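You operate a simulated robot arm through the tools that you are given. There is no shell and no other tool. Be economical: measure what you need, move in short steps, check, and stop when the job is done.

You run a simulated robot arm. Do the job below in one go: nothing can be reset, and whatever is moved stays where it is left.

Task
Close the bearing case: blue gasket, then the cover, then both catches.

The check looks at the end state, three seconds after you hand in, the way a careful person would. Anything else that was tipped, shoved, dropped, spilled or broken makes it a failure. Lids that push on must go on centred and level and be pressed home; caps that screw on are set level and turned clockwise until they are tight.

Robot
A 6-joint arm with a two-finger parallel gripper, fixed in place. Base frame: the origin is at the foot of the arm, x ahead of it, y to its left, z up; the work surface is at about z = 820. Lengths are in mm, angles in rad, forces in N, time in s.
With the tool pointing down near the work surface it reaches from about 260 to 680 mm from the base axis. Its first joint turns from -1.152 to 1.152 rad. Payload 2.9 kg.
The TCP is the grasp point between the finger pads, 30 mm short of the fingertips. In the tool frame z runs along the fingers and y along their closing line. The gripper opens to 110 mm. The fingers are 20 mm wide and 10 mm thick; the gripper's body (48 by 112 mm) begins 55 mm behind the TCP.
Orientation is that of the tool frame in the base frame, as a unit quaternion [w, x, y, z]. With the fingers straight down and closing along the base's y, the tool's x points along the base's -x, its y along +y and its z along -z.

Tools
- The arm moves only by the tool drive_tool. Its argument "increments" is a list of rows, each an object of numbers (a shift or turn left out is 0, a gripper value left out holds the last): "tx", "ty", "tz": the shift along the base's x, y, z in mm; "ax", "ay", "az": the turn, a rotation vector about the base's x, y, z in degrees; "hand": the opening, from 0 (shut) to 1 (fully open). In form: [{"tx": .., "ty": .., "tz": .., "ax": .., "ay": .., "az": .., "hand": ..}, ...]. A call has 1 to 10 rows; each row shifts and turns the commanded pose from where the row before left it. Rows are played at 5 a second. More than 50 mm and 0.15 rad between two rows, or a gripper value outside its range, and nothing of the call is played. Where a pose cannot be reached the arm comes as near as it can. A force on the tool above 40 N (or 10 N above the force at the start of the call, whichever is more), or a blocked arm, ends the call early, and 0.2 s more pass. The fingers move at their own pace (about 108 mm/s each) and stop on an object; they squeeze with about 45 N. The grip force told is the motor's: it shows also when the fingers shut on nothing. Time passes only in rows, and 0.2 s behind the last, so rows that do not move let the fingers close. It gives the time, the measured TCP pose, the force on the tool (base axes), the opening and the grip force at its end, in the units of the frame above (readings bear some noise), with the torque about the TCP (base axes, N m) and any sound that the robot's microphone picked up.
- Cameras (640 x 400 px; columns grow to the right, rows downward): "scene" is fixed at [86.2, 421, 1397.9]; the picture's right is [-0.79, -0.61, 0.00], its down [-0.26, 0.34, -0.90] and it looks along [0.56, -0.71, -0.43] (base axes); focal length 341 px, centre (320, 200). "wrist" rides on the gripper at [72, 17, -103] in the tool frame; the picture's right is [-0.23, 0.97, 0.00], its down [-0.76, -0.18, -0.62] and it looks along [-0.61, -0.14, 0.78] (tool axes); focal length 222 px, centre (320, 200). There is no depth. A picture from a camera that has moved, and an enlarged one, comes with that camera's place and axes in the base frame and with its lens. The place of the scene camera against the robot may be out by one fixed shift of up to 18 mm in any direction.
- get_image(camera): a new picture of that camera. No time passes.
- enlarge(camera, box): a new picture of the part [left, top, right, bottom] of that camera's present view, enlarged. No time passes.
- hand_in(): hands the job in; it is judged then, once.

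Work in short steps. Places have to be worked out from the pictures, the camera data and where the tool is seen: move nearer, look again, correct. Check each grasp and each placing, and mend what went wrong. You have 120 turns and 68 pictures in all, those below and enlarged ones among them. Open the gripper and draw the arm clear of the work before you hand the job in, unless the task says otherwise; then end with one line.

The tools are called after "Call:" as name(argument=value, ...) on one line, values as JSON. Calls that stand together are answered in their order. drive_tool: Moves the arm, as the interface text tells. Its arguments: {"type":"object","properties":{"increments":{"type":"array","items":{"type":"object","properties":{"tx":{"type":"number"},"ty":{"type":"number"},"tz":{"type":"number"},"ax":{"type":"number"},"ay":{"type":"number"},"az":{"type":"number"},"hand":{"type":"number"}}}}},"required":["increments"]} The other tools are called the same way: get_image (camera) takes a picture; enlarge (camera, box) takes an enlarged picture of a part of a camera's view; hand_in () hands the job in.

At the start:

```text
time: 0.0
tcp_pos: [334.4, -254.1, 1166.0]
tool_rot: [0.0, 0.0, 1.0, 0.001]
force: [0.0, -0.2, 0.2]
ft_torque: [0.0, 0.01, 0.0]
finger_gap: 109.8
grasp_force: 0.0
```

scene: 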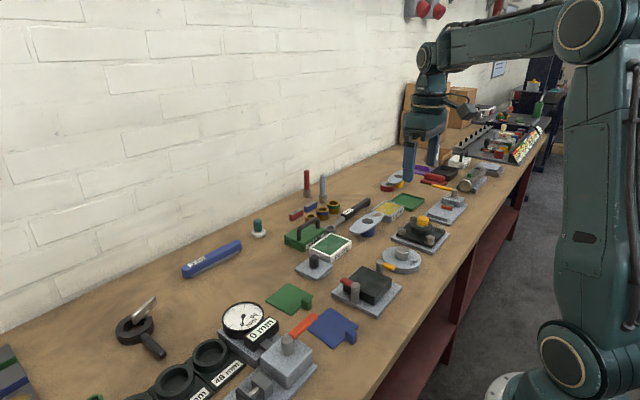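
wrist: 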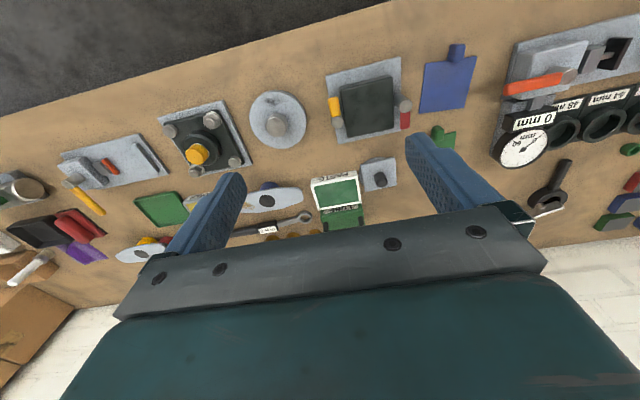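

I'll look closely at the scene first to identify the bearing case, the gasket, the cover and the catches.

Call:
enlarge(camera="scene", box=[200, 240, 440, 400])

Call:
enlarge(camera="scene", box=[290, 150, 530, 300])

Call:
enlarge(camera="wrist", box=[140, 40, 480, 250])

```text
2.50 times, centred on (320, 320) of scene
camera zoom: at [86.2, 421.0, 1397.9], right [-0.79, -0.61, 0.0], down [-0.26, 0.34, -0.9], along [0.56, -0.71, -0.43], focal length 854 px, centre (320, -100)
```

zoom: 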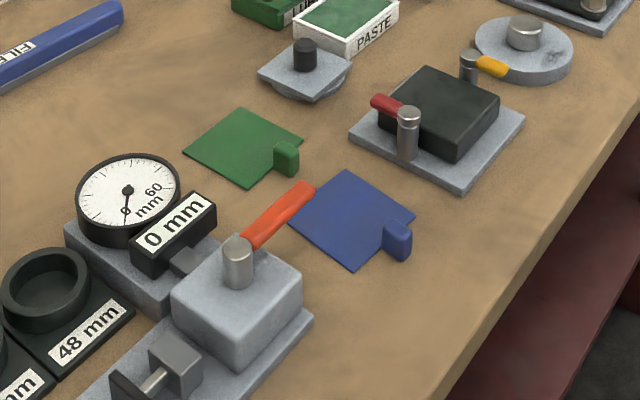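

```text
2.67 times, centred on (410, 225) of scene
camera zoom: at [86.2, 421.0, 1397.9], right [-0.79, -0.61, 0.0], down [-0.26, 0.34, -0.9], along [0.56, -0.71, -0.43], focal length 910 px, centre (80, 133)
```

zoom: 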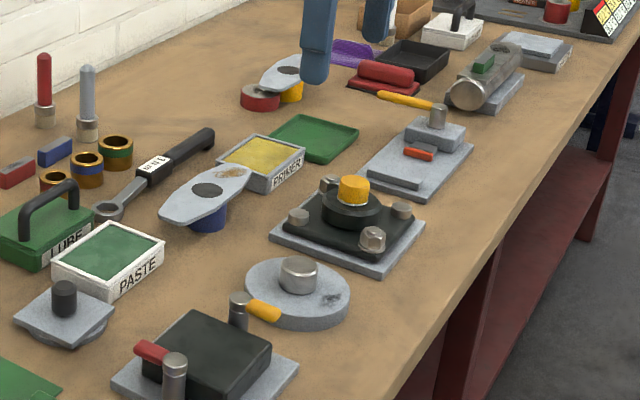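

```text
1.88 times, centred on (310, 145) of wrist
camera zoom: at [260.4, -237.9, 1269.0], right [0.23, 0.97, 0.0], down [0.76, -0.18, 0.62], along [0.61, -0.14, -0.78], focal length 418 px, centre (339, 304)
```

zoom: 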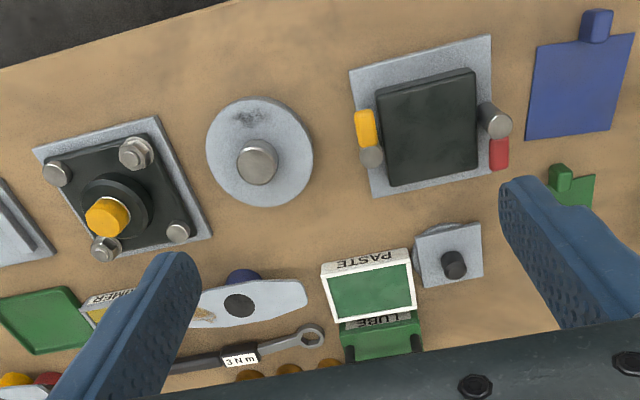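

The black box with the red and yellow levers looks like the case. I move closer to check it, the gaskets and the possible cover.

Call:
drive_tool(increments=[{"tx": -5, "ty": 22, "tz": -40}, {"tx": -5, "ty": 22, "tz": -40}, {"tx": -5, "ty": 22, "tz": -40}, {"tx": -5, "ty": 0, "tz": -40}])

Call:
get_image(camera="wrist")

```text
time: 1.0
tcp_pos: [313.0, -186.6, 1004.6]
tool_rot: [0.001, 0.0, 1.0, 0.0]
force: [-0.5, 1.3, -0.6]
ft_torque: [-0.02, 0.02, 0.03]
finger_gap: 110.0
grasp_force: 0.0
```

```text
62 pictures are left
camera wrist: at [239.8, -171.3, 1107.8], right [0.23, 0.97, 0.0], down [0.76, -0.18, 0.62], along [0.61, -0.14, -0.78], focal length 222 px, centre (320, 200)
```

wrist: 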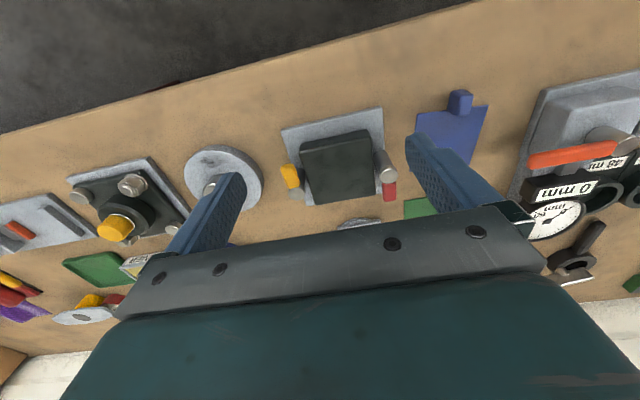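

Call:
enlarge(camera="wrist", box=[240, 70, 500, 230])

Call:
enlarge(camera="scene", box=[290, 240, 410, 320])

```text
2.46 times, centred on (370, 150) of wrist
camera zoom: at [239.8, -171.3, 1107.8], right [0.23, 0.97, 0.0], down [0.76, -0.18, 0.62], along [0.61, -0.14, -0.78], focal length 547 px, centre (197, 323)
```

zoom: 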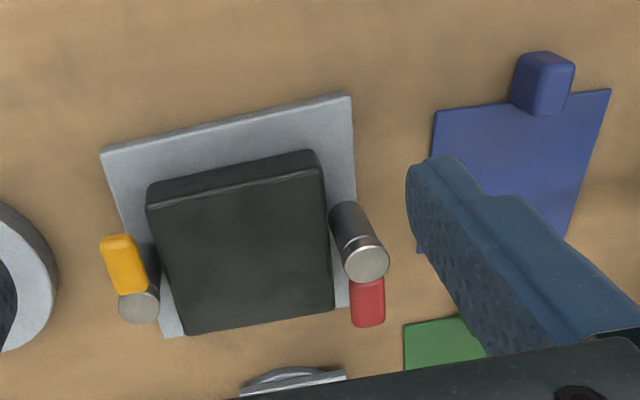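

```text
5.00 times, centred on (350, 280) of scene
camera zoom: at [86.2, 421.0, 1398.0], right [-0.79, -0.61, 0.0], down [-0.26, 0.34, -0.9], along [0.56, -0.71, -0.43], focal length 1707 px, centre (170, -200)
```

zoom: 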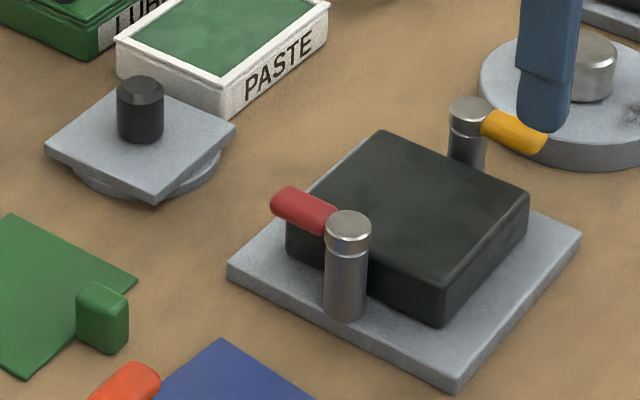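

The block top looks flat, so I check the far end of the bench for other candidates, then look at the square knobbed plate from nearby.

Call:
enlarge(camera="scene", box=[420, 90, 560, 220])

Call:
drive_tool(increments=[{"tx": 40, "ty": 0, "tz": 0}, {"tx": 40}, {"tx": 40}, {"tx": 20, "ty": 30}, {"ty": 30}])

Call:
get_image(camera="wrist")

```text
3.08 times, centred on (490, 155) of scene
camera zoom: at [86.2, 421.0, 1398.0], right [-0.79, -0.61, 0.0], down [-0.26, 0.34, -0.9], along [0.56, -0.71, -0.43], focal length 1050 px, centre (-203, 338)
```

zoom: 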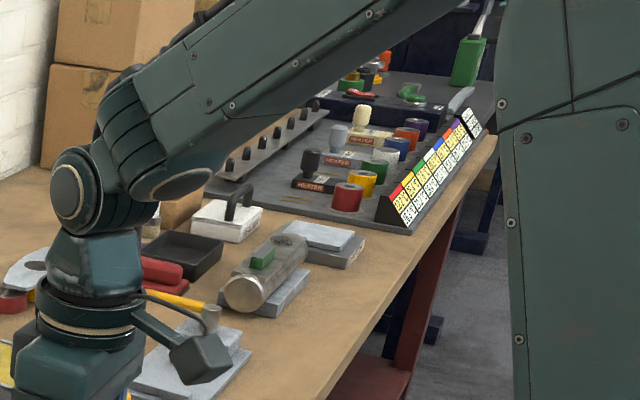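

```text
time: 2.2
tcp_pos: [454.6, -127.9, 1005.9]
tool_rot: [0.0, 0.0, 1.0, 0.0]
force: [-0.5, -0.4, -0.1]
ft_torque: [0.0, 0.03, 0.04]
finger_gap: 110.0
grasp_force: 0.0
```

```text
58 pictures are left
camera wrist: at [382.4, -112.6, 1109.5], right [0.23, 0.97, 0.0], down [0.76, -0.18, 0.62], along [0.61, -0.14, -0.78], focal length 222 px, centre (320, 200)
```

wrist: 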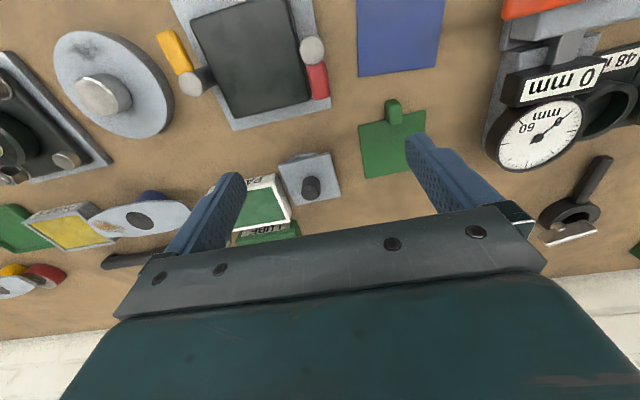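

Call:
enlarge(camera="wrist", box=[150, 0, 450, 210])

Call:
enlarge(camera="wrist", box=[260, 90, 440, 210])

```text
1.90 times, centred on (300, 105) of wrist
camera zoom: at [382.4, -112.6, 1109.5], right [0.23, 0.97, 0.0], down [0.76, -0.18, 0.62], along [0.61, -0.14, -0.78], focal length 423 px, centre (358, 381)
```

zoom: 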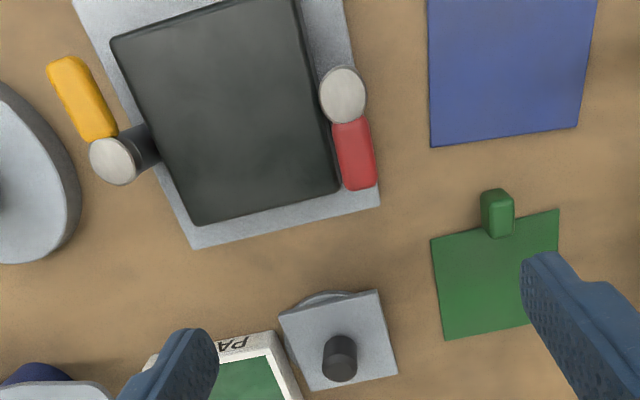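

```text
3.33 times, centred on (350, 150) of wrist
camera zoom: at [382.4, -112.6, 1109.5], right [0.23, 0.97, 0.0], down [0.76, -0.18, 0.62], along [0.61, -0.14, -0.78], focal length 740 px, centre (220, 367)
```

zoom: 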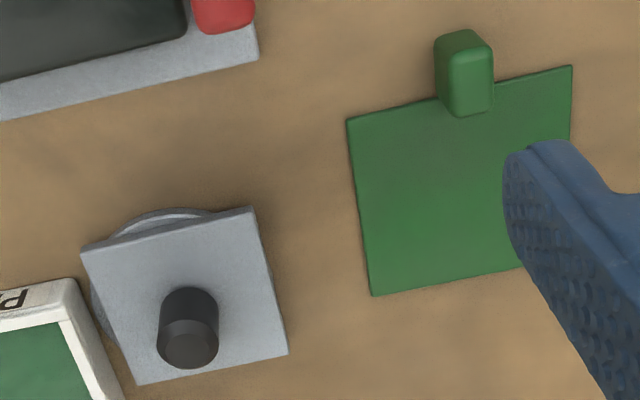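

Call:
enlarge(camera="scene", box=[328, 260, 408, 315])

Call:
enlarge(camera="scene", box=[290, 245, 340, 285])

Call:
enlarge(camera="scene", box=[370, 190, 470, 280])

```text
7.27 times, centred on (368, 288) of scene
camera zoom: at [86.2, 421.0, 1397.9], right [-0.79, -0.61, 0.0], down [-0.26, 0.34, -0.9], along [0.56, -0.71, -0.43], focal length 2483 px, centre (-29, -436)
```

zoom: 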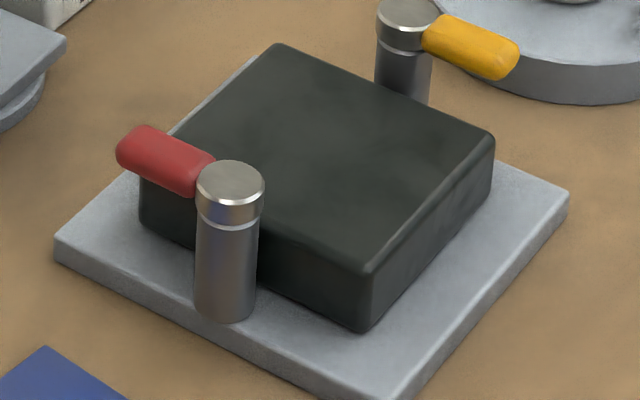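

```text
10.00 times, centred on (315, 265) of scene
camera zoom: at [86.2, 421.0, 1397.9], right [-0.79, -0.61, 0.0], down [-0.26, 0.34, -0.9], along [0.56, -0.71, -0.43], focal length 3414 px, centre (370, -450)
```

zoom: 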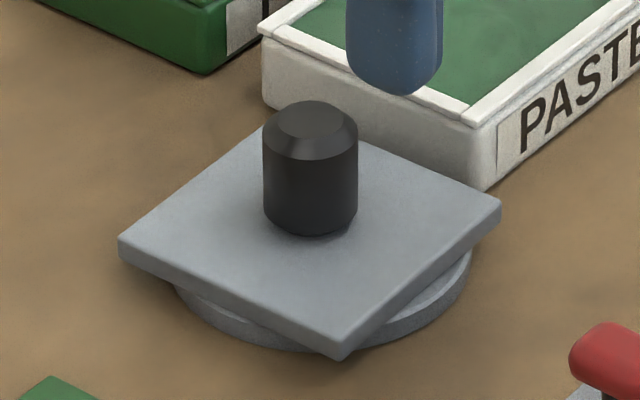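

```text
4.44 times, centred on (420, 235) of scene
camera zoom: at [86.2, 421.0, 1397.9], right [-0.79, -0.61, 0.0], down [-0.26, 0.34, -0.9], along [0.56, -0.71, -0.43], focal length 1517 px, centre (-124, 44)
```

zoom: 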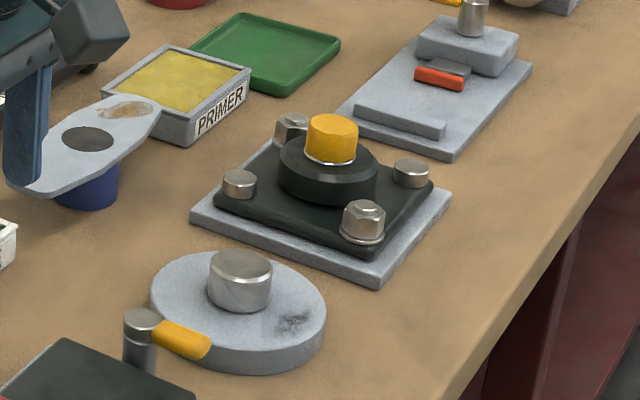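

The plan: the black block is the case (88 mm, centre about (398,-180)), blue gasket with tab at about (403,-34) turned about -6°, and the square knobbed plate (72 mm, resting on a small disc stand) is the cover. I approach above the gasket tab for a closer look.

Call:
drive_tool(increments=[{"tx": -40, "ty": 30, "hand": 0.45}, {"tx": -40, "ty": 30, "az": -3}, {"tx": -35, "ty": 36, "az": -3.1, "tz": -30}, {"tz": -45}])

Call:
get_image(camera="wrist")

Call:
get_image(camera="scene")

```text
refused: row 3 steps farther than a row can; nothing moved
```

```text
52 pictures are left
camera wrist: at [382.4, -112.6, 1109.5], right [0.23, 0.97, 0.0], down [0.76, -0.18, 0.62], along [0.61, -0.14, -0.78], focal length 222 px, centre (320, 200)
```

wrist: 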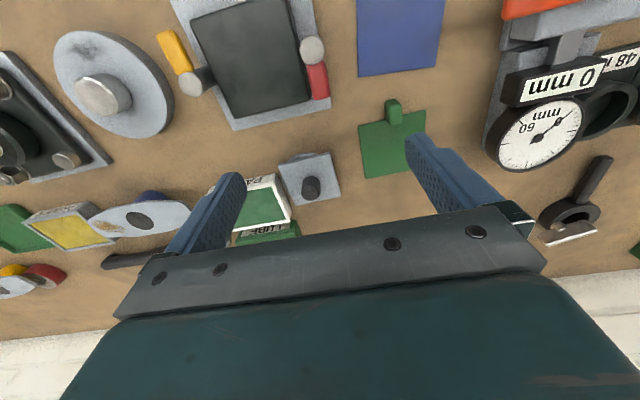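

```text
51 pictures are left
```

scene: 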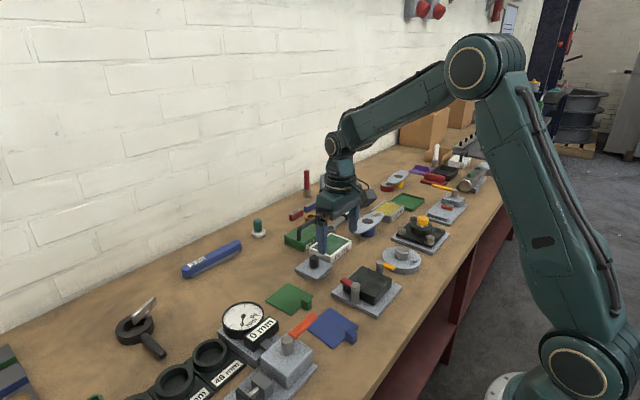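

That call was refused for step size, so I repeat it with shorter steps.

Call:
drive_tool(increments=[{"tx": -35, "ty": 25, "hand": 0.45}, {"tx": -35, "ty": 25, "az": -3}, {"tx": -35, "ty": 30, "az": -3.1}, {"tx": -10, "ty": 16, "tz": -35}, {"tz": -40}])

Call:
get_image(camera="wrist")

```text
time: 3.4
tcp_pos: [340.3, -34.0, 929.4]
tool_rot: [0.0, 0.054, 0.999, 0.0]
force: [-0.2, 0.4, -0.1]
ft_torque: [-0.02, -0.01, 0.04]
finger_gap: 49.6
grasp_force: 0.0
```

```text
50 pictures are left
camera wrist: at [268.0, -10.5, 1033.1], right [0.33, 0.94, 0.0], down [0.74, -0.26, 0.62], along [0.59, -0.21, -0.78], focal length 222 px, centre (320, 200)
```

wrist: 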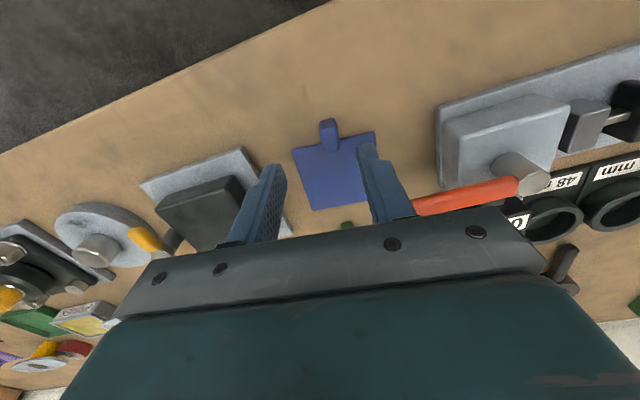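

Call:
enlarge(camera="wrist", box=[240, 100, 440, 225])

```text
3.20 times, centred on (340, 162) of wrist
camera zoom: at [268.0, -10.5, 1033.1], right [0.33, 0.94, 0.0], down [0.74, -0.26, 0.62], along [0.59, -0.21, -0.78], focal length 711 px, centre (256, 320)
```

zoom: 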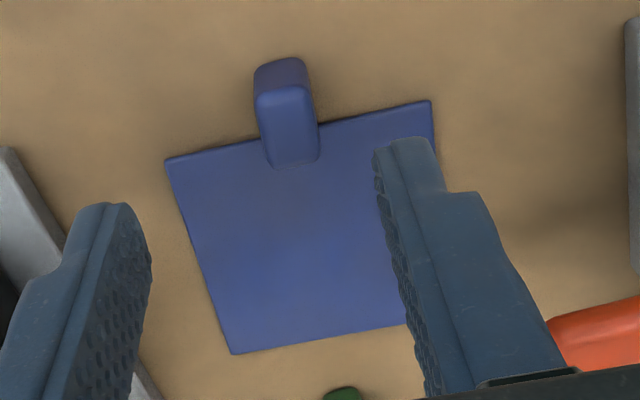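

The tab is a 22×17×22 mm block centred near (348,-30), just outside the gasket's -x edge. I lower straight onto it and close.

Call:
drive_tool(increments=[{"tx": 7.5, "ty": 4, "tz": -25}, {"tz": -30}, {"tz": -17}, {"hand": 0}, {}, {}])

Call:
get_image(camera="wrist")

```text
time: 4.8
tcp_pos: [346.3, -30.5, 857.8]
tool_rot: [0.0, 0.053, 0.999, 0.0]
force: [0.3, -0.5, -0.4]
ft_torque: [0.05, 0.04, -0.01]
finger_gap: 14.6
grasp_force: 45.1
```

```text
48 pictures are left
camera wrist: at [274.7, -6.4, 961.4], right [0.33, 0.94, 0.0], down [0.74, -0.26, 0.62], along [0.59, -0.21, -0.78], focal length 222 px, centre (320, 200)
```

wrist: 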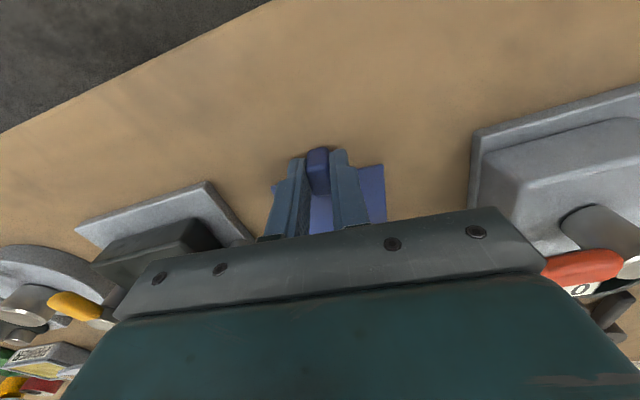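

Gripped on the tab (gap 14.6 mm). I lift and turn it square, then look.

Call:
drive_tool(increments=[{"tz": 25}, {"tz": 40}, {"tz": 20, "ty": -30, "az": 3}, {"ty": -40, "az": 2.9}, {"ty": -40}, {"ty": -40}, {}])

Call:
get_image(camera="wrist")

Call:
enlarge(camera="scene", box=[290, 200, 450, 320])

```text
time: 6.4
tcp_pos: [345.6, -177.3, 944.3]
tool_rot: [0.0, 0.001, 1.0, 0.0]
force: [-0.5, -0.2, -0.7]
ft_torque: [0.01, 0.02, -0.02]
finger_gap: 14.4
grasp_force: 44.9
```

```text
47 pictures are left
camera wrist: at [271.1, -162.1, 1048.2], right [0.23, 0.97, 0.0], down [0.76, -0.18, 0.62], along [0.61, -0.14, -0.78], focal length 222 px, centre (320, 200)
```

wrist: 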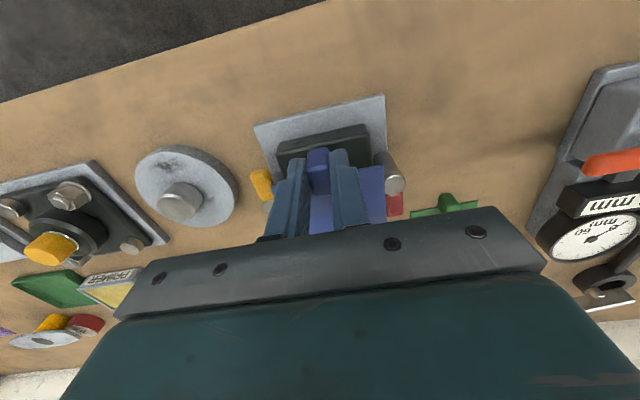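

```text
3.33 times, centred on (370, 260) of scene
camera zoom: at [86.2, 421.0, 1397.9], right [-0.79, -0.61, 0.0], down [-0.26, 0.34, -0.9], along [0.56, -0.71, -0.43], focal length 1138 px, centre (153, 0)
```

zoom: 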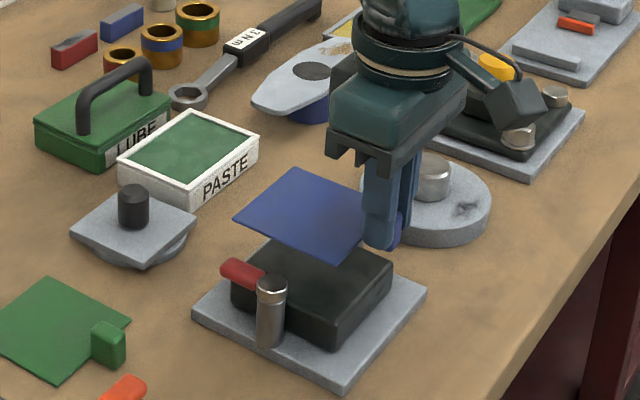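

Call:
enlarge(camera="wrist", box=[230, 85, 430, 245])

```text
2.50 times, centred on (330, 165) of wrist
camera zoom: at [271.1, -162.1, 1048.2], right [0.23, 0.97, 0.0], down [0.76, -0.18, 0.62], along [0.61, -0.14, -0.78], focal length 555 px, centre (295, 288)
```

zoom: 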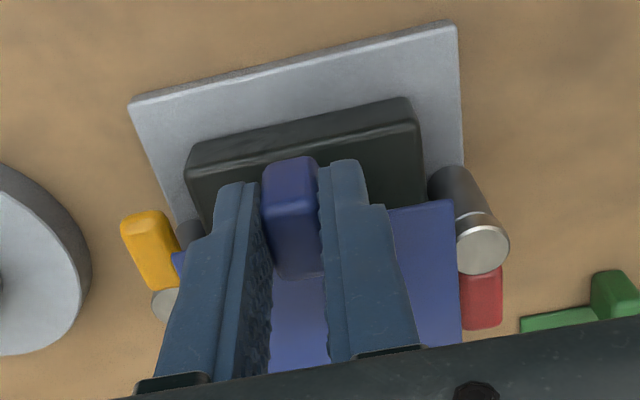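

The gasket hangs level and square, with its centre near (401,-179); the block's centre is near (398.8,-179.5) with its top at about z 860. I correct and lower it.

Call:
drive_tool(increments=[{"tx": -2.2, "ty": -0.5}, {"tz": -20}, {"tz": -18}, {"tz": -3}, {"tz": -1.5}, {"tz": -1}, {}])

Call:
enlarge(camera="wrist", box=[230, 85, 430, 245])

Call:
enlarge(camera="scene", box=[315, 240, 415, 320])

```text
time: 8.0
tcp_pos: [344.8, -178.7, 898.6]
tool_rot: [0.0, 0.002, 1.0, 0.0]
force: [-0.2, 0.9, -1.0]
ft_torque: [0.02, 0.03, 0.0]
finger_gap: 14.6
grasp_force: 44.7
```

```text
2.50 times, centred on (330, 165) of wrist
camera zoom: at [271.0, -162.0, 1003.3], right [0.23, 0.97, 0.0], down [0.76, -0.18, 0.62], along [0.61, -0.14, -0.78], focal length 555 px, centre (295, 288)
```

zoom: 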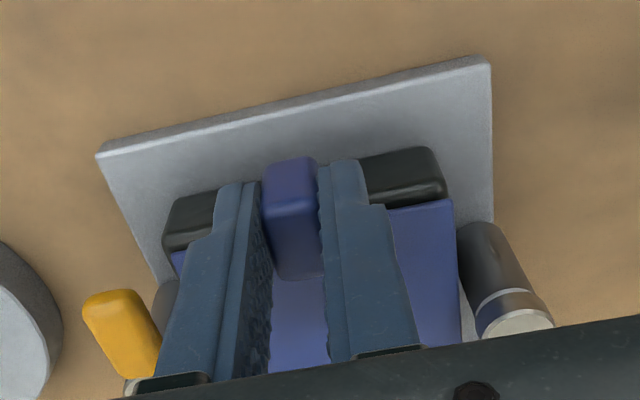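

```text
5.00 times, centred on (365, 280) of scene
camera zoom: at [86.2, 421.0, 1397.9], right [-0.79, -0.61, 0.0], down [-0.26, 0.34, -0.9], along [0.56, -0.71, -0.43], focal length 1707 px, centre (95, -200)
```

zoom: 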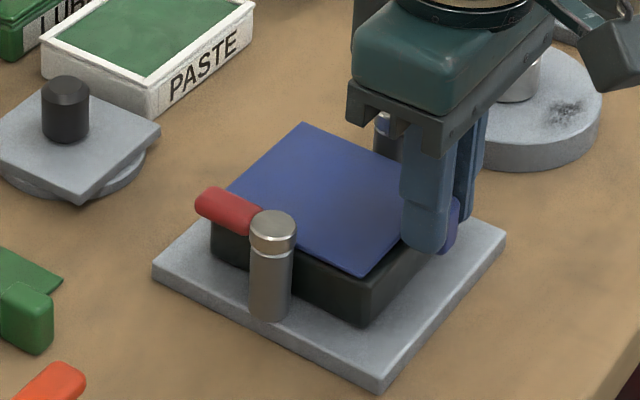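

The gasket is about 2.5 mm too far in x and 1.3 mm in y. I shift it before it touches, then set it down.

Call:
drive_tool(increments=[{"tz": 1.5}, {"tx": -2.5, "ty": -1.3}, {}, {"tz": -2}, {"tz": -1}, {}])

Call:
enlarge(camera="wrist", box=[230, 85, 430, 245])

Call:
enlarge(camera="scene", box=[325, 255, 405, 315])

```text
time: 9.4
tcp_pos: [341.8, -180.0, 898.3]
tool_rot: [0.001, 0.002, 1.0, 0.0]
force: [-0.2, 0.8, -0.7]
ft_torque: [0.01, 0.04, -0.03]
finger_gap: 14.3
grasp_force: 44.6
```

```text
2.50 times, centred on (330, 165) of wrist
camera zoom: at [267.8, -163.4, 1002.3], right [0.23, 0.97, 0.0], down [0.76, -0.18, 0.62], along [0.61, -0.14, -0.78], focal length 555 px, centre (295, 288)
```

zoom: 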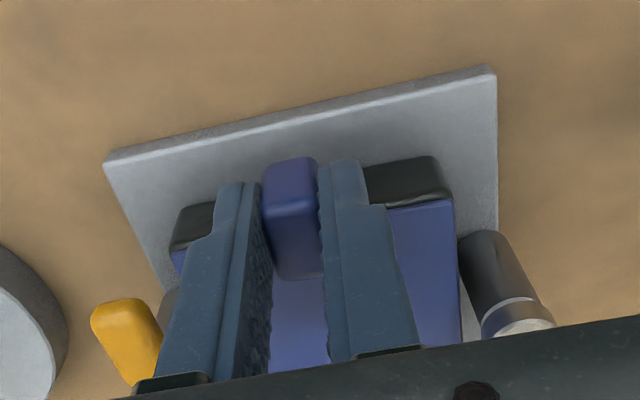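

```text
6.67 times, centred on (365, 285) of scene
camera zoom: at [86.2, 421.0, 1397.9], right [-0.79, -0.61, 0.0], down [-0.26, 0.34, -0.9], along [0.56, -0.71, -0.43], focal length 2276 px, centre (20, -367)
```

zoom: 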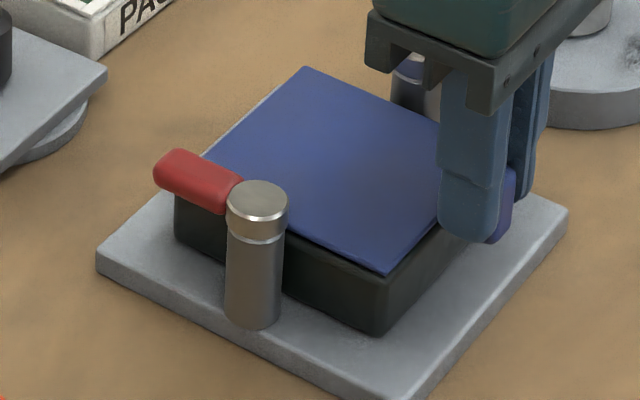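

Now well aligned. I lower further until contact is felt.

Call:
drive_tool(increments=[{"tz": -1}, {"tz": -0.5}, {"tz": -0.5}, {}])

```text
time: 10.4
tcp_pos: [341.7, -179.4, 896.5]
tool_rot: [0.0, 0.002, 1.0, 0.0]
force: [-3.5, -0.8, 12.1]
ft_torque: [0.01, -0.04, -0.01]
finger_gap: 14.5
grasp_force: 44.9
```

Contact (12 N). I ease off, release, and go up to inspect.

Call:
drive_tool(increments=[{"tz": 0.7}, {"hand": 0.3}, {}, {"tz": 25}, {"tz": 40}, {"tx": -15, "tz": 25}])

Call:
enlarge(camera="wrist", box=[230, 85, 430, 245])

Call:
enlarge(camera="scene", box=[325, 255, 405, 315])

```text
time: 11.8
tcp_pos: [325.1, -179.8, 988.7]
tool_rot: [0.0, 0.002, 1.0, 0.0]
force: [-0.6, -0.4, -0.3]
ft_torque: [0.01, 0.01, 0.02]
finger_gap: 33.0
grasp_force: 0.1
```

```text
2.50 times, centred on (330, 165) of wrist
camera zoom: at [251.7, -162.7, 1091.9], right [0.23, 0.97, 0.0], down [0.76, -0.18, 0.62], along [0.61, -0.14, -0.78], focal length 555 px, centre (295, 288)
```

zoom: 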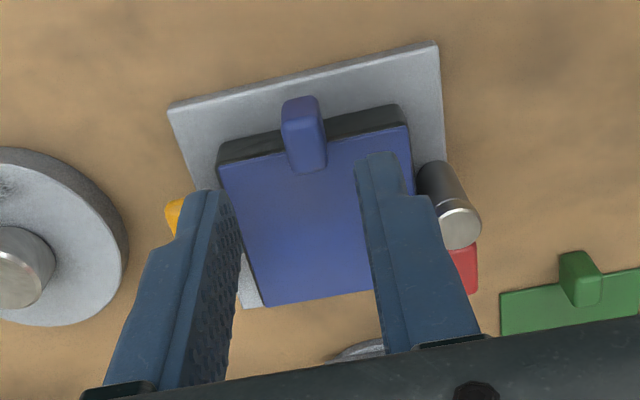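

```text
6.67 times, centred on (365, 285) of scene
camera zoom: at [86.2, 421.0, 1397.9], right [-0.79, -0.61, 0.0], down [-0.26, 0.34, -0.9], along [0.56, -0.71, -0.43], focal length 2276 px, centre (20, -367)
```

zoom: 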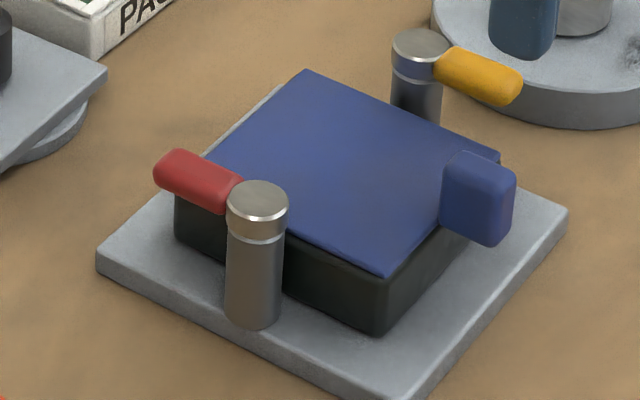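

Gasket lies well centred. Now the cover: I move to look at the knobbed square plate from nearer, with the hand turned and opened modestly.

Call:
drive_tool(increments=[{"tx": 40, "ty": 3}, {"tx": 45, "ty": 3}, {"tx": 45, "ty": 4, "hand": 0.4}, {"tx": 35, "ty": 4, "tz": -20}, {}])

Call:
enlarge(camera="wrist", box=[220, 85, 440, 245])

```text
time: 13.0
tcp_pos: [491.0, -166.6, 968.0]
tool_rot: [0.0, 0.002, 1.0, -0.001]
force: [0.0, -0.2, 0.2]
ft_torque: [-0.03, -0.02, 0.03]
finger_gap: 44.2
grasp_force: 0.1
```

```text
2.50 times, centred on (330, 165) of wrist
camera zoom: at [418.1, -151.1, 1071.0], right [0.23, 0.97, 0.0], down [0.76, -0.18, 0.62], along [0.61, -0.14, -0.78], focal length 555 px, centre (295, 288)
```

zoom: 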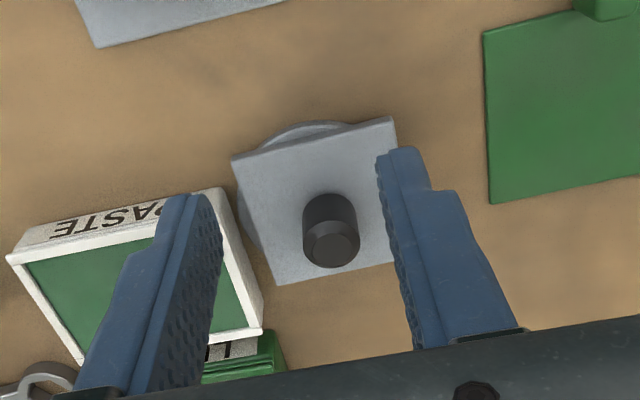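

The plate is about 73 mm square, centred near (555,-165), turned about +1.5°, with a 24 mm knob topping out near z 874. I move above the knob and look before lowering.

Call:
drive_tool(increments=[{"tx": 32, "ty": 1, "az": 1.5, "hand": 0.38}, {"tx": 32, "ty": 0.6, "tz": -20}, {"tz": -28}, {}])

Call:
get_image(camera="wrist")

Call:
enlarge(camera="scene", box=[275, 220, 355, 285])

```text
time: 14.0
tcp_pos: [555.5, -165.4, 917.1]
tool_rot: [0.0, -0.011, 1.0, 0.001]
force: [0.4, -0.2, -0.1]
ft_torque: [0.03, 0.0, 0.0]
finger_gap: 42.0
grasp_force: 0.0
```

```text
37 pictures are left
camera wrist: at [481.9, -151.2, 1021.3], right [0.21, 0.98, 0.0], down [0.77, -0.16, 0.62], along [0.61, -0.13, -0.78], focal length 222 px, centre (320, 200)
```

wrist: 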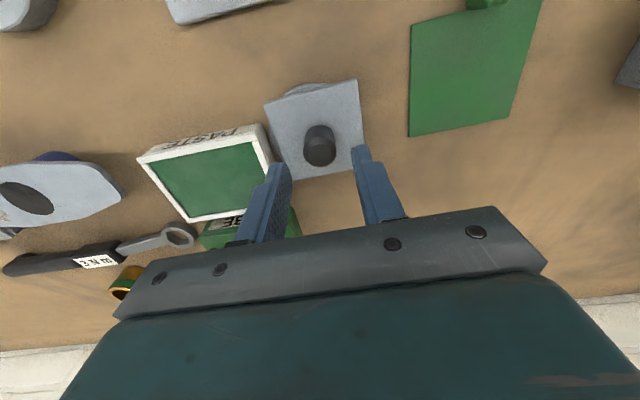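

```text
6.15 times, centred on (315, 252) of scene
camera zoom: at [86.2, 421.0, 1397.9], right [-0.79, -0.61, 0.0], down [-0.26, 0.34, -0.9], along [0.56, -0.71, -0.43], focal length 2101 px, centre (351, -123)
```

zoom: 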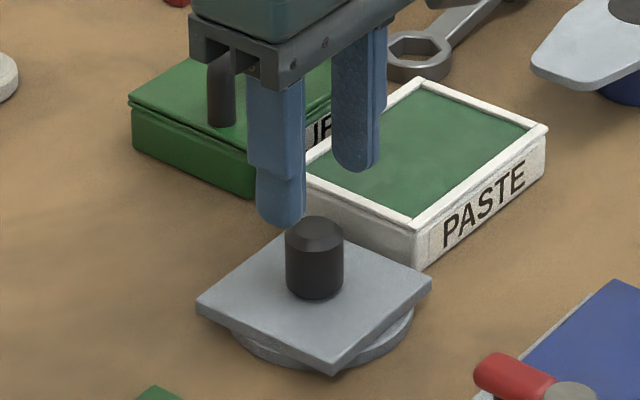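

Call:
enlarge(camera="wrist", box=[240, 60, 400, 200])

```text
2.86 times, centred on (320, 130) of wrist
camera zoom: at [481.9, -151.2, 1021.3], right [0.21, 0.98, 0.0], down [0.77, -0.16, 0.62], along [0.61, -0.13, -0.78], focal length 635 px, centre (320, 400)
```

zoom: 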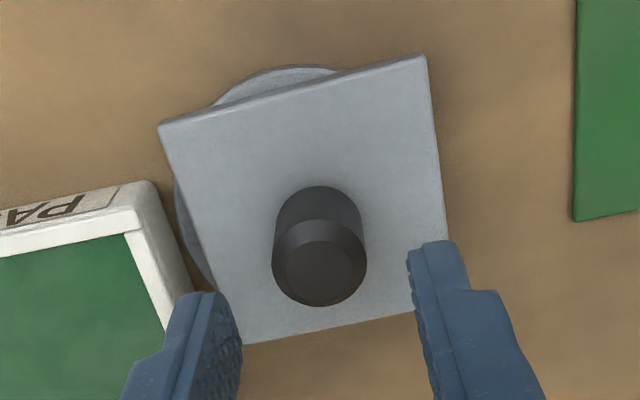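

Refined: plate top about z 835, centre and knob at (559,-167.5), knob 26 mm wide. I correct and lower around the knob and grip.

Call:
drive_tool(increments=[{"tx": 3.3, "ty": -2.1}, {}, {"tz": -20}, {"tz": -15}, {"tz": -9}, {"hand": 0}, {}, {}])

Call:
enlarge(camera="wrist", box=[220, 60, 420, 220])

```text
time: 15.8
tcp_pos: [558.5, -165.7, 874.1]
tool_rot: [0.0, -0.011, 1.0, 0.0]
force: [0.9, 1.8, -0.3]
ft_torque: [-0.04, -0.07, 0.0]
finger_gap: 25.1
grasp_force: 44.8
```

```text
2.50 times, centred on (320, 140) of wrist
camera zoom: at [485.5, -152.8, 977.3], right [0.2, 0.98, 0.0], down [0.77, -0.16, 0.62], along [0.61, -0.13, -0.78], focal length 555 px, centre (320, 350)
```

zoom: 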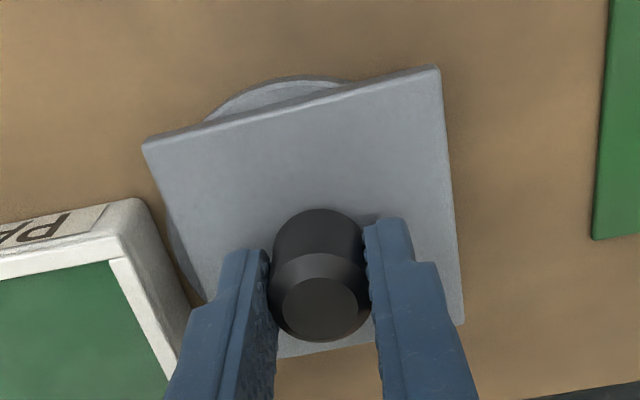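

Knob gripped (25 mm). I lift a little to see whether the disc stays behind.

Call:
drive_tool(increments=[{"tz": 5}, {"tz": 15}, {"tz": 20}, {}])

Call:
enlarge(camera="scene", box=[265, 210, 365, 285])

```text
time: 16.8
tcp_pos: [559.0, -166.6, 914.5]
tool_rot: [-0.001, -0.012, 1.0, 0.0]
force: [-0.2, 0.7, -4.3]
ft_torque: [0.0, 0.0, 0.0]
finger_gap: 24.8
grasp_force: 45.0
```

```text
5.33 times, centred on (315, 248) of scene
camera zoom: at [86.3, 421.0, 1398.0], right [-0.79, -0.61, 0.0], down [-0.26, 0.34, -0.9], along [0.56, -0.71, -0.43], focal length 1821 px, centre (347, -53)
```

zoom: 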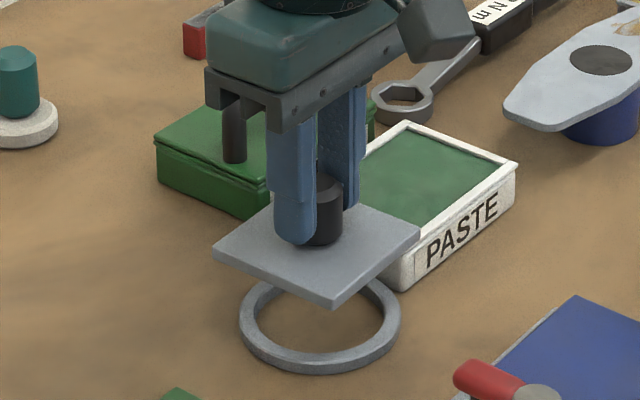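

The cover lifts free, leaving a ring stand. I raise it and carry it above the case, squaring it.

Call:
drive_tool(increments=[{"tz": 25}, {"tz": 25}, {"tx": -40, "ty": -4, "az": -1.5}, {"tx": -40, "ty": -3}, {"tx": -40, "ty": -3}, {"tx": -40, "ty": -3}, {}])

Call:
get_image(camera="wrist")

```text
time: 18.4
tcp_pos: [400.5, -176.8, 965.4]
tool_rot: [0.0, 0.001, 1.0, 0.001]
force: [-1.0, 0.3, -4.7]
ft_torque: [0.02, 0.0, -0.02]
finger_gap: 24.9
grasp_force: 44.5
```

```text
32 pictures are left
camera wrist: at [326.1, -161.5, 1068.8], right [0.23, 0.97, 0.0], down [0.76, -0.18, 0.62], along [0.61, -0.14, -0.78], focal length 222 px, centre (320, 200)
```

wrist: 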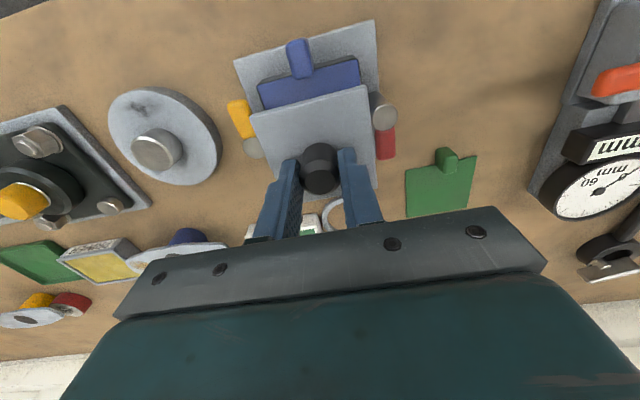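

Call:
drive_tool(increments=[{"tz": -20}, {"tz": -15}, {"tz": -7}, {}])

Call:
enlarge(camera="wrist", box=[220, 50, 420, 210])

Call:
enlarge(camera="scene", box=[325, 250, 405, 315])

```text
time: 19.4
tcp_pos: [398.8, -179.1, 924.0]
tool_rot: [0.001, 0.003, 1.0, 0.0]
force: [-0.1, -0.7, -4.2]
ft_torque: [0.0, -0.02, -0.02]
finger_gap: 24.7
grasp_force: 45.2
```

```text
2.50 times, centred on (320, 130) of wrist
camera zoom: at [326.4, -162.6, 1027.0], right [0.23, 0.97, 0.0], down [0.76, -0.18, 0.62], along [0.61, -0.14, -0.78], focal length 555 px, centre (320, 375)
```

zoom: 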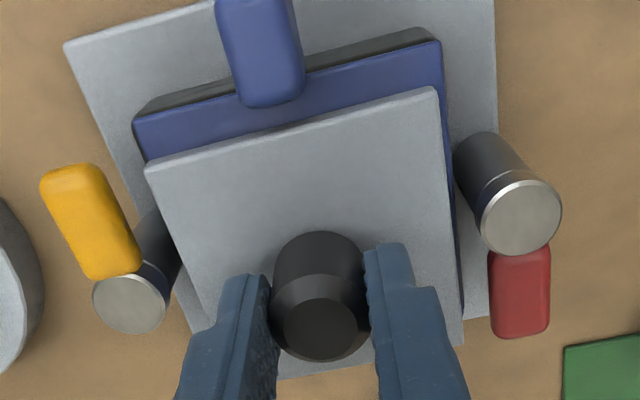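

```text
6.15 times, centred on (365, 282) of scene
camera zoom: at [86.3, 421.0, 1398.0], right [-0.79, -0.61, 0.0], down [-0.26, 0.34, -0.9], along [0.56, -0.71, -0.43], focal length 2101 px, centre (43, -308)
```

zoom: 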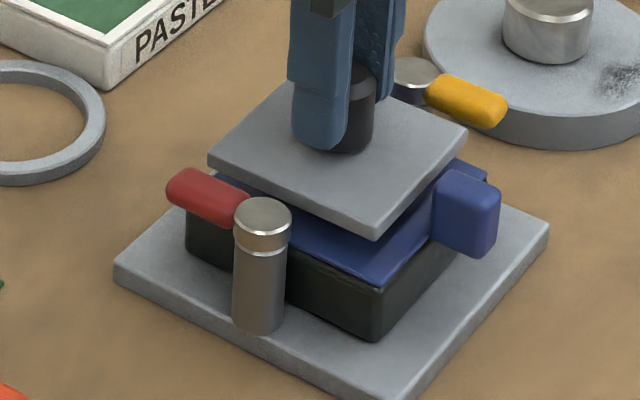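

Cover centre is about (399.3,-179.1) turned +1°, gasket centre about (397.3,-179.7). I correct by -2, -0.6 mm and -1.2°, and lower until contact.

Call:
drive_tool(increments=[{"tx": -2, "ty": -0.6, "az": -1.2}, {"tz": -6}, {"tz": -4}, {"tz": -1.5}, {"tz": -1}, {}])

Call:
enlarge(camera="wrist", box=[220, 50, 420, 210])

```text
time: 20.8
tcp_pos: [398.7, -179.6, 911.0]
tool_rot: [0.001, 0.012, 1.0, 0.0]
force: [0.4, -0.8, 1.8]
ft_torque: [0.02, 0.12, -0.03]
finger_gap: 25.2
grasp_force: 45.3
```

```text
2.50 times, centred on (320, 130) of wrist
camera zoom: at [324.9, -162.0, 1014.8], right [0.25, 0.97, 0.0], down [0.76, -0.2, 0.62], along [0.6, -0.16, -0.78], focal length 555 px, centre (320, 375)
```

zoom: 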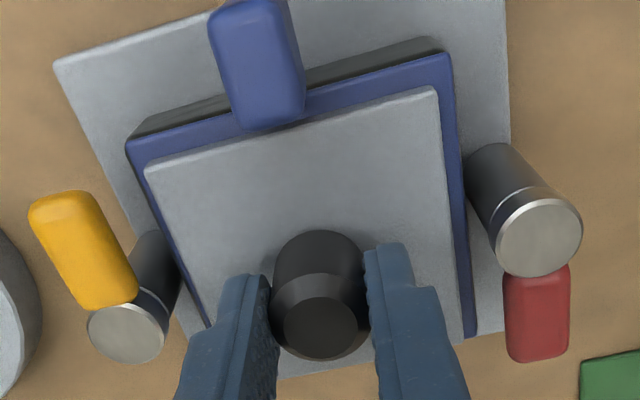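

The cover is centred on the gasket within a millimetre and just touching. I press it down lightly, then release.

Call:
drive_tool(increments=[{"tz": -0.6}, {"tz": -0.6}, {"tz": -0.6}, {}])

```text
time: 21.8
tcp_pos: [398.2, -179.6, 910.4]
tool_rot: [0.002, 0.012, 1.0, -0.001]
force: [1.8, 0.8, 29.1]
ft_torque: [0.0, 0.34, 0.03]
finger_gap: 25.2
grasp_force: 45.0
```

Firm contact (29 N). I ease off, release and rise.

Call:
drive_tool(increments=[{"tz": 1.5}, {"hand": 0.4}, {}, {"tz": 20}, {"tz": 30}, {"tz": 40}, {"tx": -30, "hand": 0}])

Call:
enlarge(camera="wrist", box=[220, 40, 440, 210])

Call:
enlarge(camera="scene", box=[325, 250, 405, 315])

```text
time: 23.4
tcp_pos: [368.3, -179.4, 1001.1]
tool_rot: [0.001, 0.013, 1.0, 0.0]
force: [-0.2, 0.2, 0.1]
ft_torque: [-0.02, 0.01, 0.0]
finger_gap: 0.3
grasp_force: 37.4
```

```text
2.35 times, centred on (330, 125) of wrist
camera zoom: at [294.9, -161.6, 1104.5], right [0.25, 0.97, 0.0], down [0.76, -0.2, 0.62], along [0.6, -0.16, -0.78], focal length 523 px, centre (296, 376)
```

zoom: 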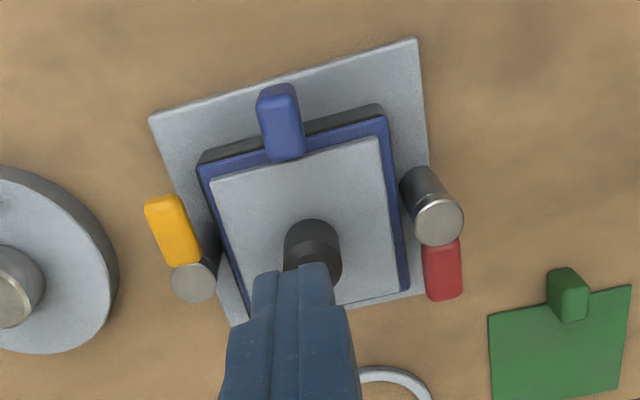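

```text
6.15 times, centred on (365, 282) of scene
camera zoom: at [86.2, 421.0, 1398.0], right [-0.79, -0.61, 0.0], down [-0.26, 0.34, -0.9], along [0.56, -0.71, -0.43], focal length 2101 px, centre (43, -308)
```

zoom: 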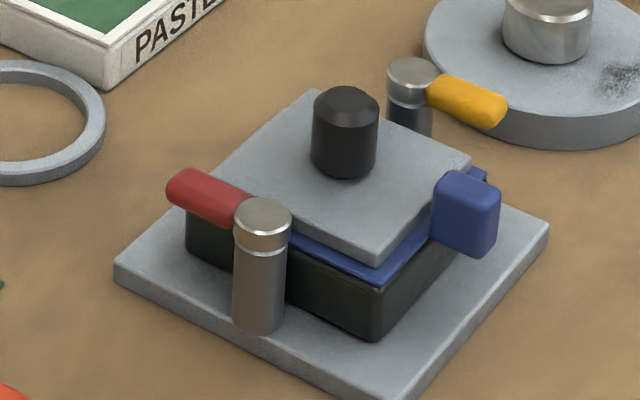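

The stack sits well. Before swinging the catches I touch the cover gently with closed fingertips to learn its height.

Call:
drive_tool(increments=[{"tx": 30, "ty": -8, "az": 1.2}, {"tx": 26, "ty": -8, "tz": -20}, {"tz": -40}, {"tz": -25}, {"tz": -6}, {"tz": -2}, {}])

```text
time: 25.0
tcp_pos: [423.4, -196.0, 908.2]
tool_rot: [0.0, 0.001, 1.0, 0.0]
force: [0.7, -0.3, -0.1]
ft_torque: [0.0, -0.03, 0.0]
finger_gap: 0.0
grasp_force: 37.9
```

Call:
drive_tool(increments=[{"tz": -1}, {"tz": -1}, {"tz": -1}, {}])

Call:
enlarge(camera="scene", box=[325, 250, 405, 315])

```text
time: 26.0
tcp_pos: [422.8, -195.4, 903.5]
tool_rot: [0.0, 0.002, 1.0, 0.0]
force: [0.4, 0.6, 0.0]
ft_torque: [0.0, 0.01, -0.02]
finger_gap: 0.4
grasp_force: 38.2
```

```text
6.15 times, centred on (365, 282) of scene
camera zoom: at [86.2, 421.0, 1397.9], right [-0.79, -0.61, 0.0], down [-0.26, 0.34, -0.9], along [0.56, -0.71, -0.43], focal length 2101 px, centre (43, -308)
```

zoom: 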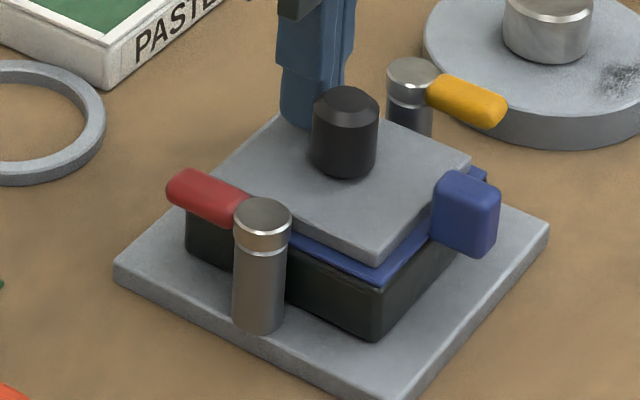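

Call:
drive_tool(increments=[{"tz": -1}, {"tz": -1}, {"tz": -0.7}, {}])

```text
time: 27.0
tcp_pos: [422.6, -195.8, 900.7]
tool_rot: [0.0, 0.002, 1.0, -0.001]
force: [0.5, 0.9, 0.2]
ft_torque: [-0.03, 0.01, 0.0]
finger_gap: 0.0
grasp_force: 37.8
```

Call:
drive_tool(increments=[{"tz": -0.8}, {"tz": -0.8}, {"tz": -0.8}, {}])

```text
time: 28.0
tcp_pos: [422.6, -196.6, 900.5]
tool_rot: [0.001, 0.003, 1.0, 0.0]
force: [-3.7, 4.3, 20.9]
ft_torque: [0.14, 0.28, -0.03]
finger_gap: 0.0
grasp_force: 37.8
```

Cover top is at about z 870.5 (contact at TCP 900.5). I rise, go round to the outside of the red lever and lower beside it.

Call:
drive_tool(increments=[{"tz": 30}, {"tz": 25, "ty": 10}, {"ty": 45}, {"ty": 43, "tx": 2}, {"tz": -30}, {"tz": -22}, {}])

Call:
enlarge(camera="wrist", box=[180, 40, 400, 210])

Call:
enlarge(camera="scene", box=[325, 250, 405, 315])

```text
time: 29.6
tcp_pos: [425.2, -95.9, 903.4]
tool_rot: [0.0, 0.002, 1.0, 0.001]
force: [-0.5, -0.5, 0.3]
ft_torque: [-0.01, -0.01, 0.05]
finger_gap: 0.0
grasp_force: 37.7
```

```text
2.35 times, centred on (290, 125) of wrist
camera zoom: at [351.5, -80.0, 1006.4], right [0.23, 0.97, 0.0], down [0.76, -0.18, 0.62], along [0.61, -0.14, -0.78], focal length 523 px, centre (391, 376)
```

zoom: 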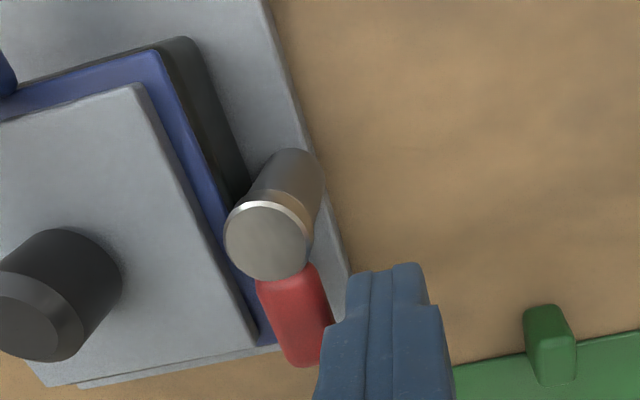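

```text
6.15 times, centred on (365, 282) of scene
camera zoom: at [86.2, 421.0, 1397.9], right [-0.79, -0.61, 0.0], down [-0.26, 0.34, -0.9], along [0.56, -0.71, -0.43], focal length 2101 px, centre (43, -308)
```

zoom: 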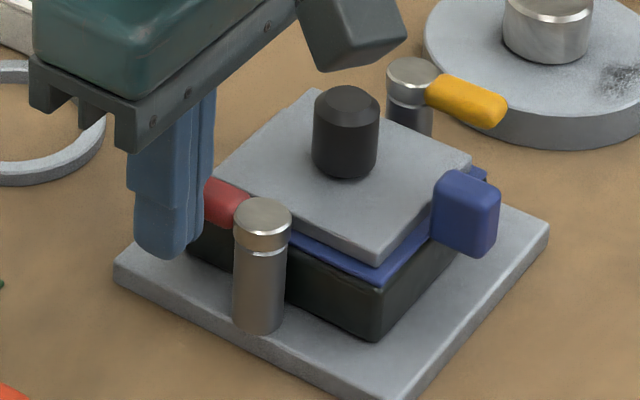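

Finger is in place outside the red lever. I sweep the first half of the arc.

Call:
drive_tool(increments=[{"ty": -9}, {"tx": 4.3, "ty": -5.7}, {"tx": 2.7, "ty": -7.5}, {"tx": 0.4, "ty": -9}, {}])

Call:
enlarge(camera="scene", box=[325, 250, 405, 315])

```text
time: 30.3
tcp_pos: [425.6, -106.8, 901.6]
tool_rot: [-0.004, -0.002, 1.0, 0.005]
force: [-0.1, -0.7, 0.2]
ft_torque: [0.01, 0.0, 0.0]
finger_gap: 0.0
grasp_force: 38.0
stopped in row 3: the force on the tool passed its limit at 44 N (the readings are from after the stop); the commanded pose is now the measured one
```

```text
6.15 times, centred on (365, 282) of scene
camera zoom: at [86.2, 421.0, 1397.9], right [-0.79, -0.61, 0.0], down [-0.26, 0.34, -0.9], along [0.56, -0.71, -0.43], focal length 2101 px, centre (43, -308)
```

zoom: 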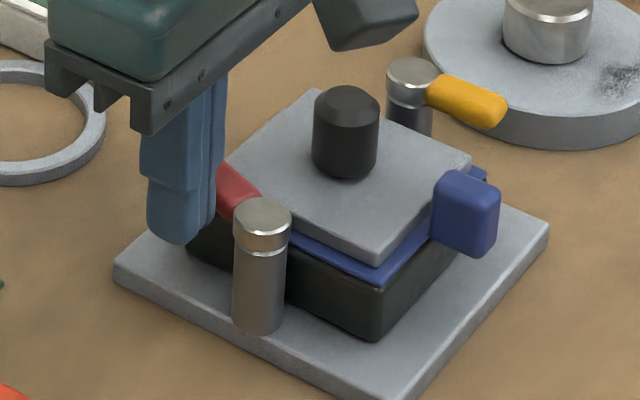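

Call:
enlarge(camera="wrist", box=[180, 90, 380, 230])

```text
2.86 times, centred on (280, 160) of wrist
camera zoom: at [354.2, -92.7, 1006.0], right [0.22, 0.97, 0.01], down [0.77, -0.18, 0.61], along [0.6, -0.13, -0.79], focal length 635 px, centre (434, 314)
```

zoom: 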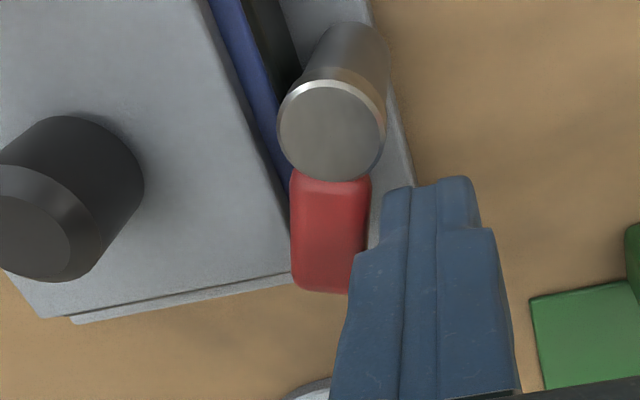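

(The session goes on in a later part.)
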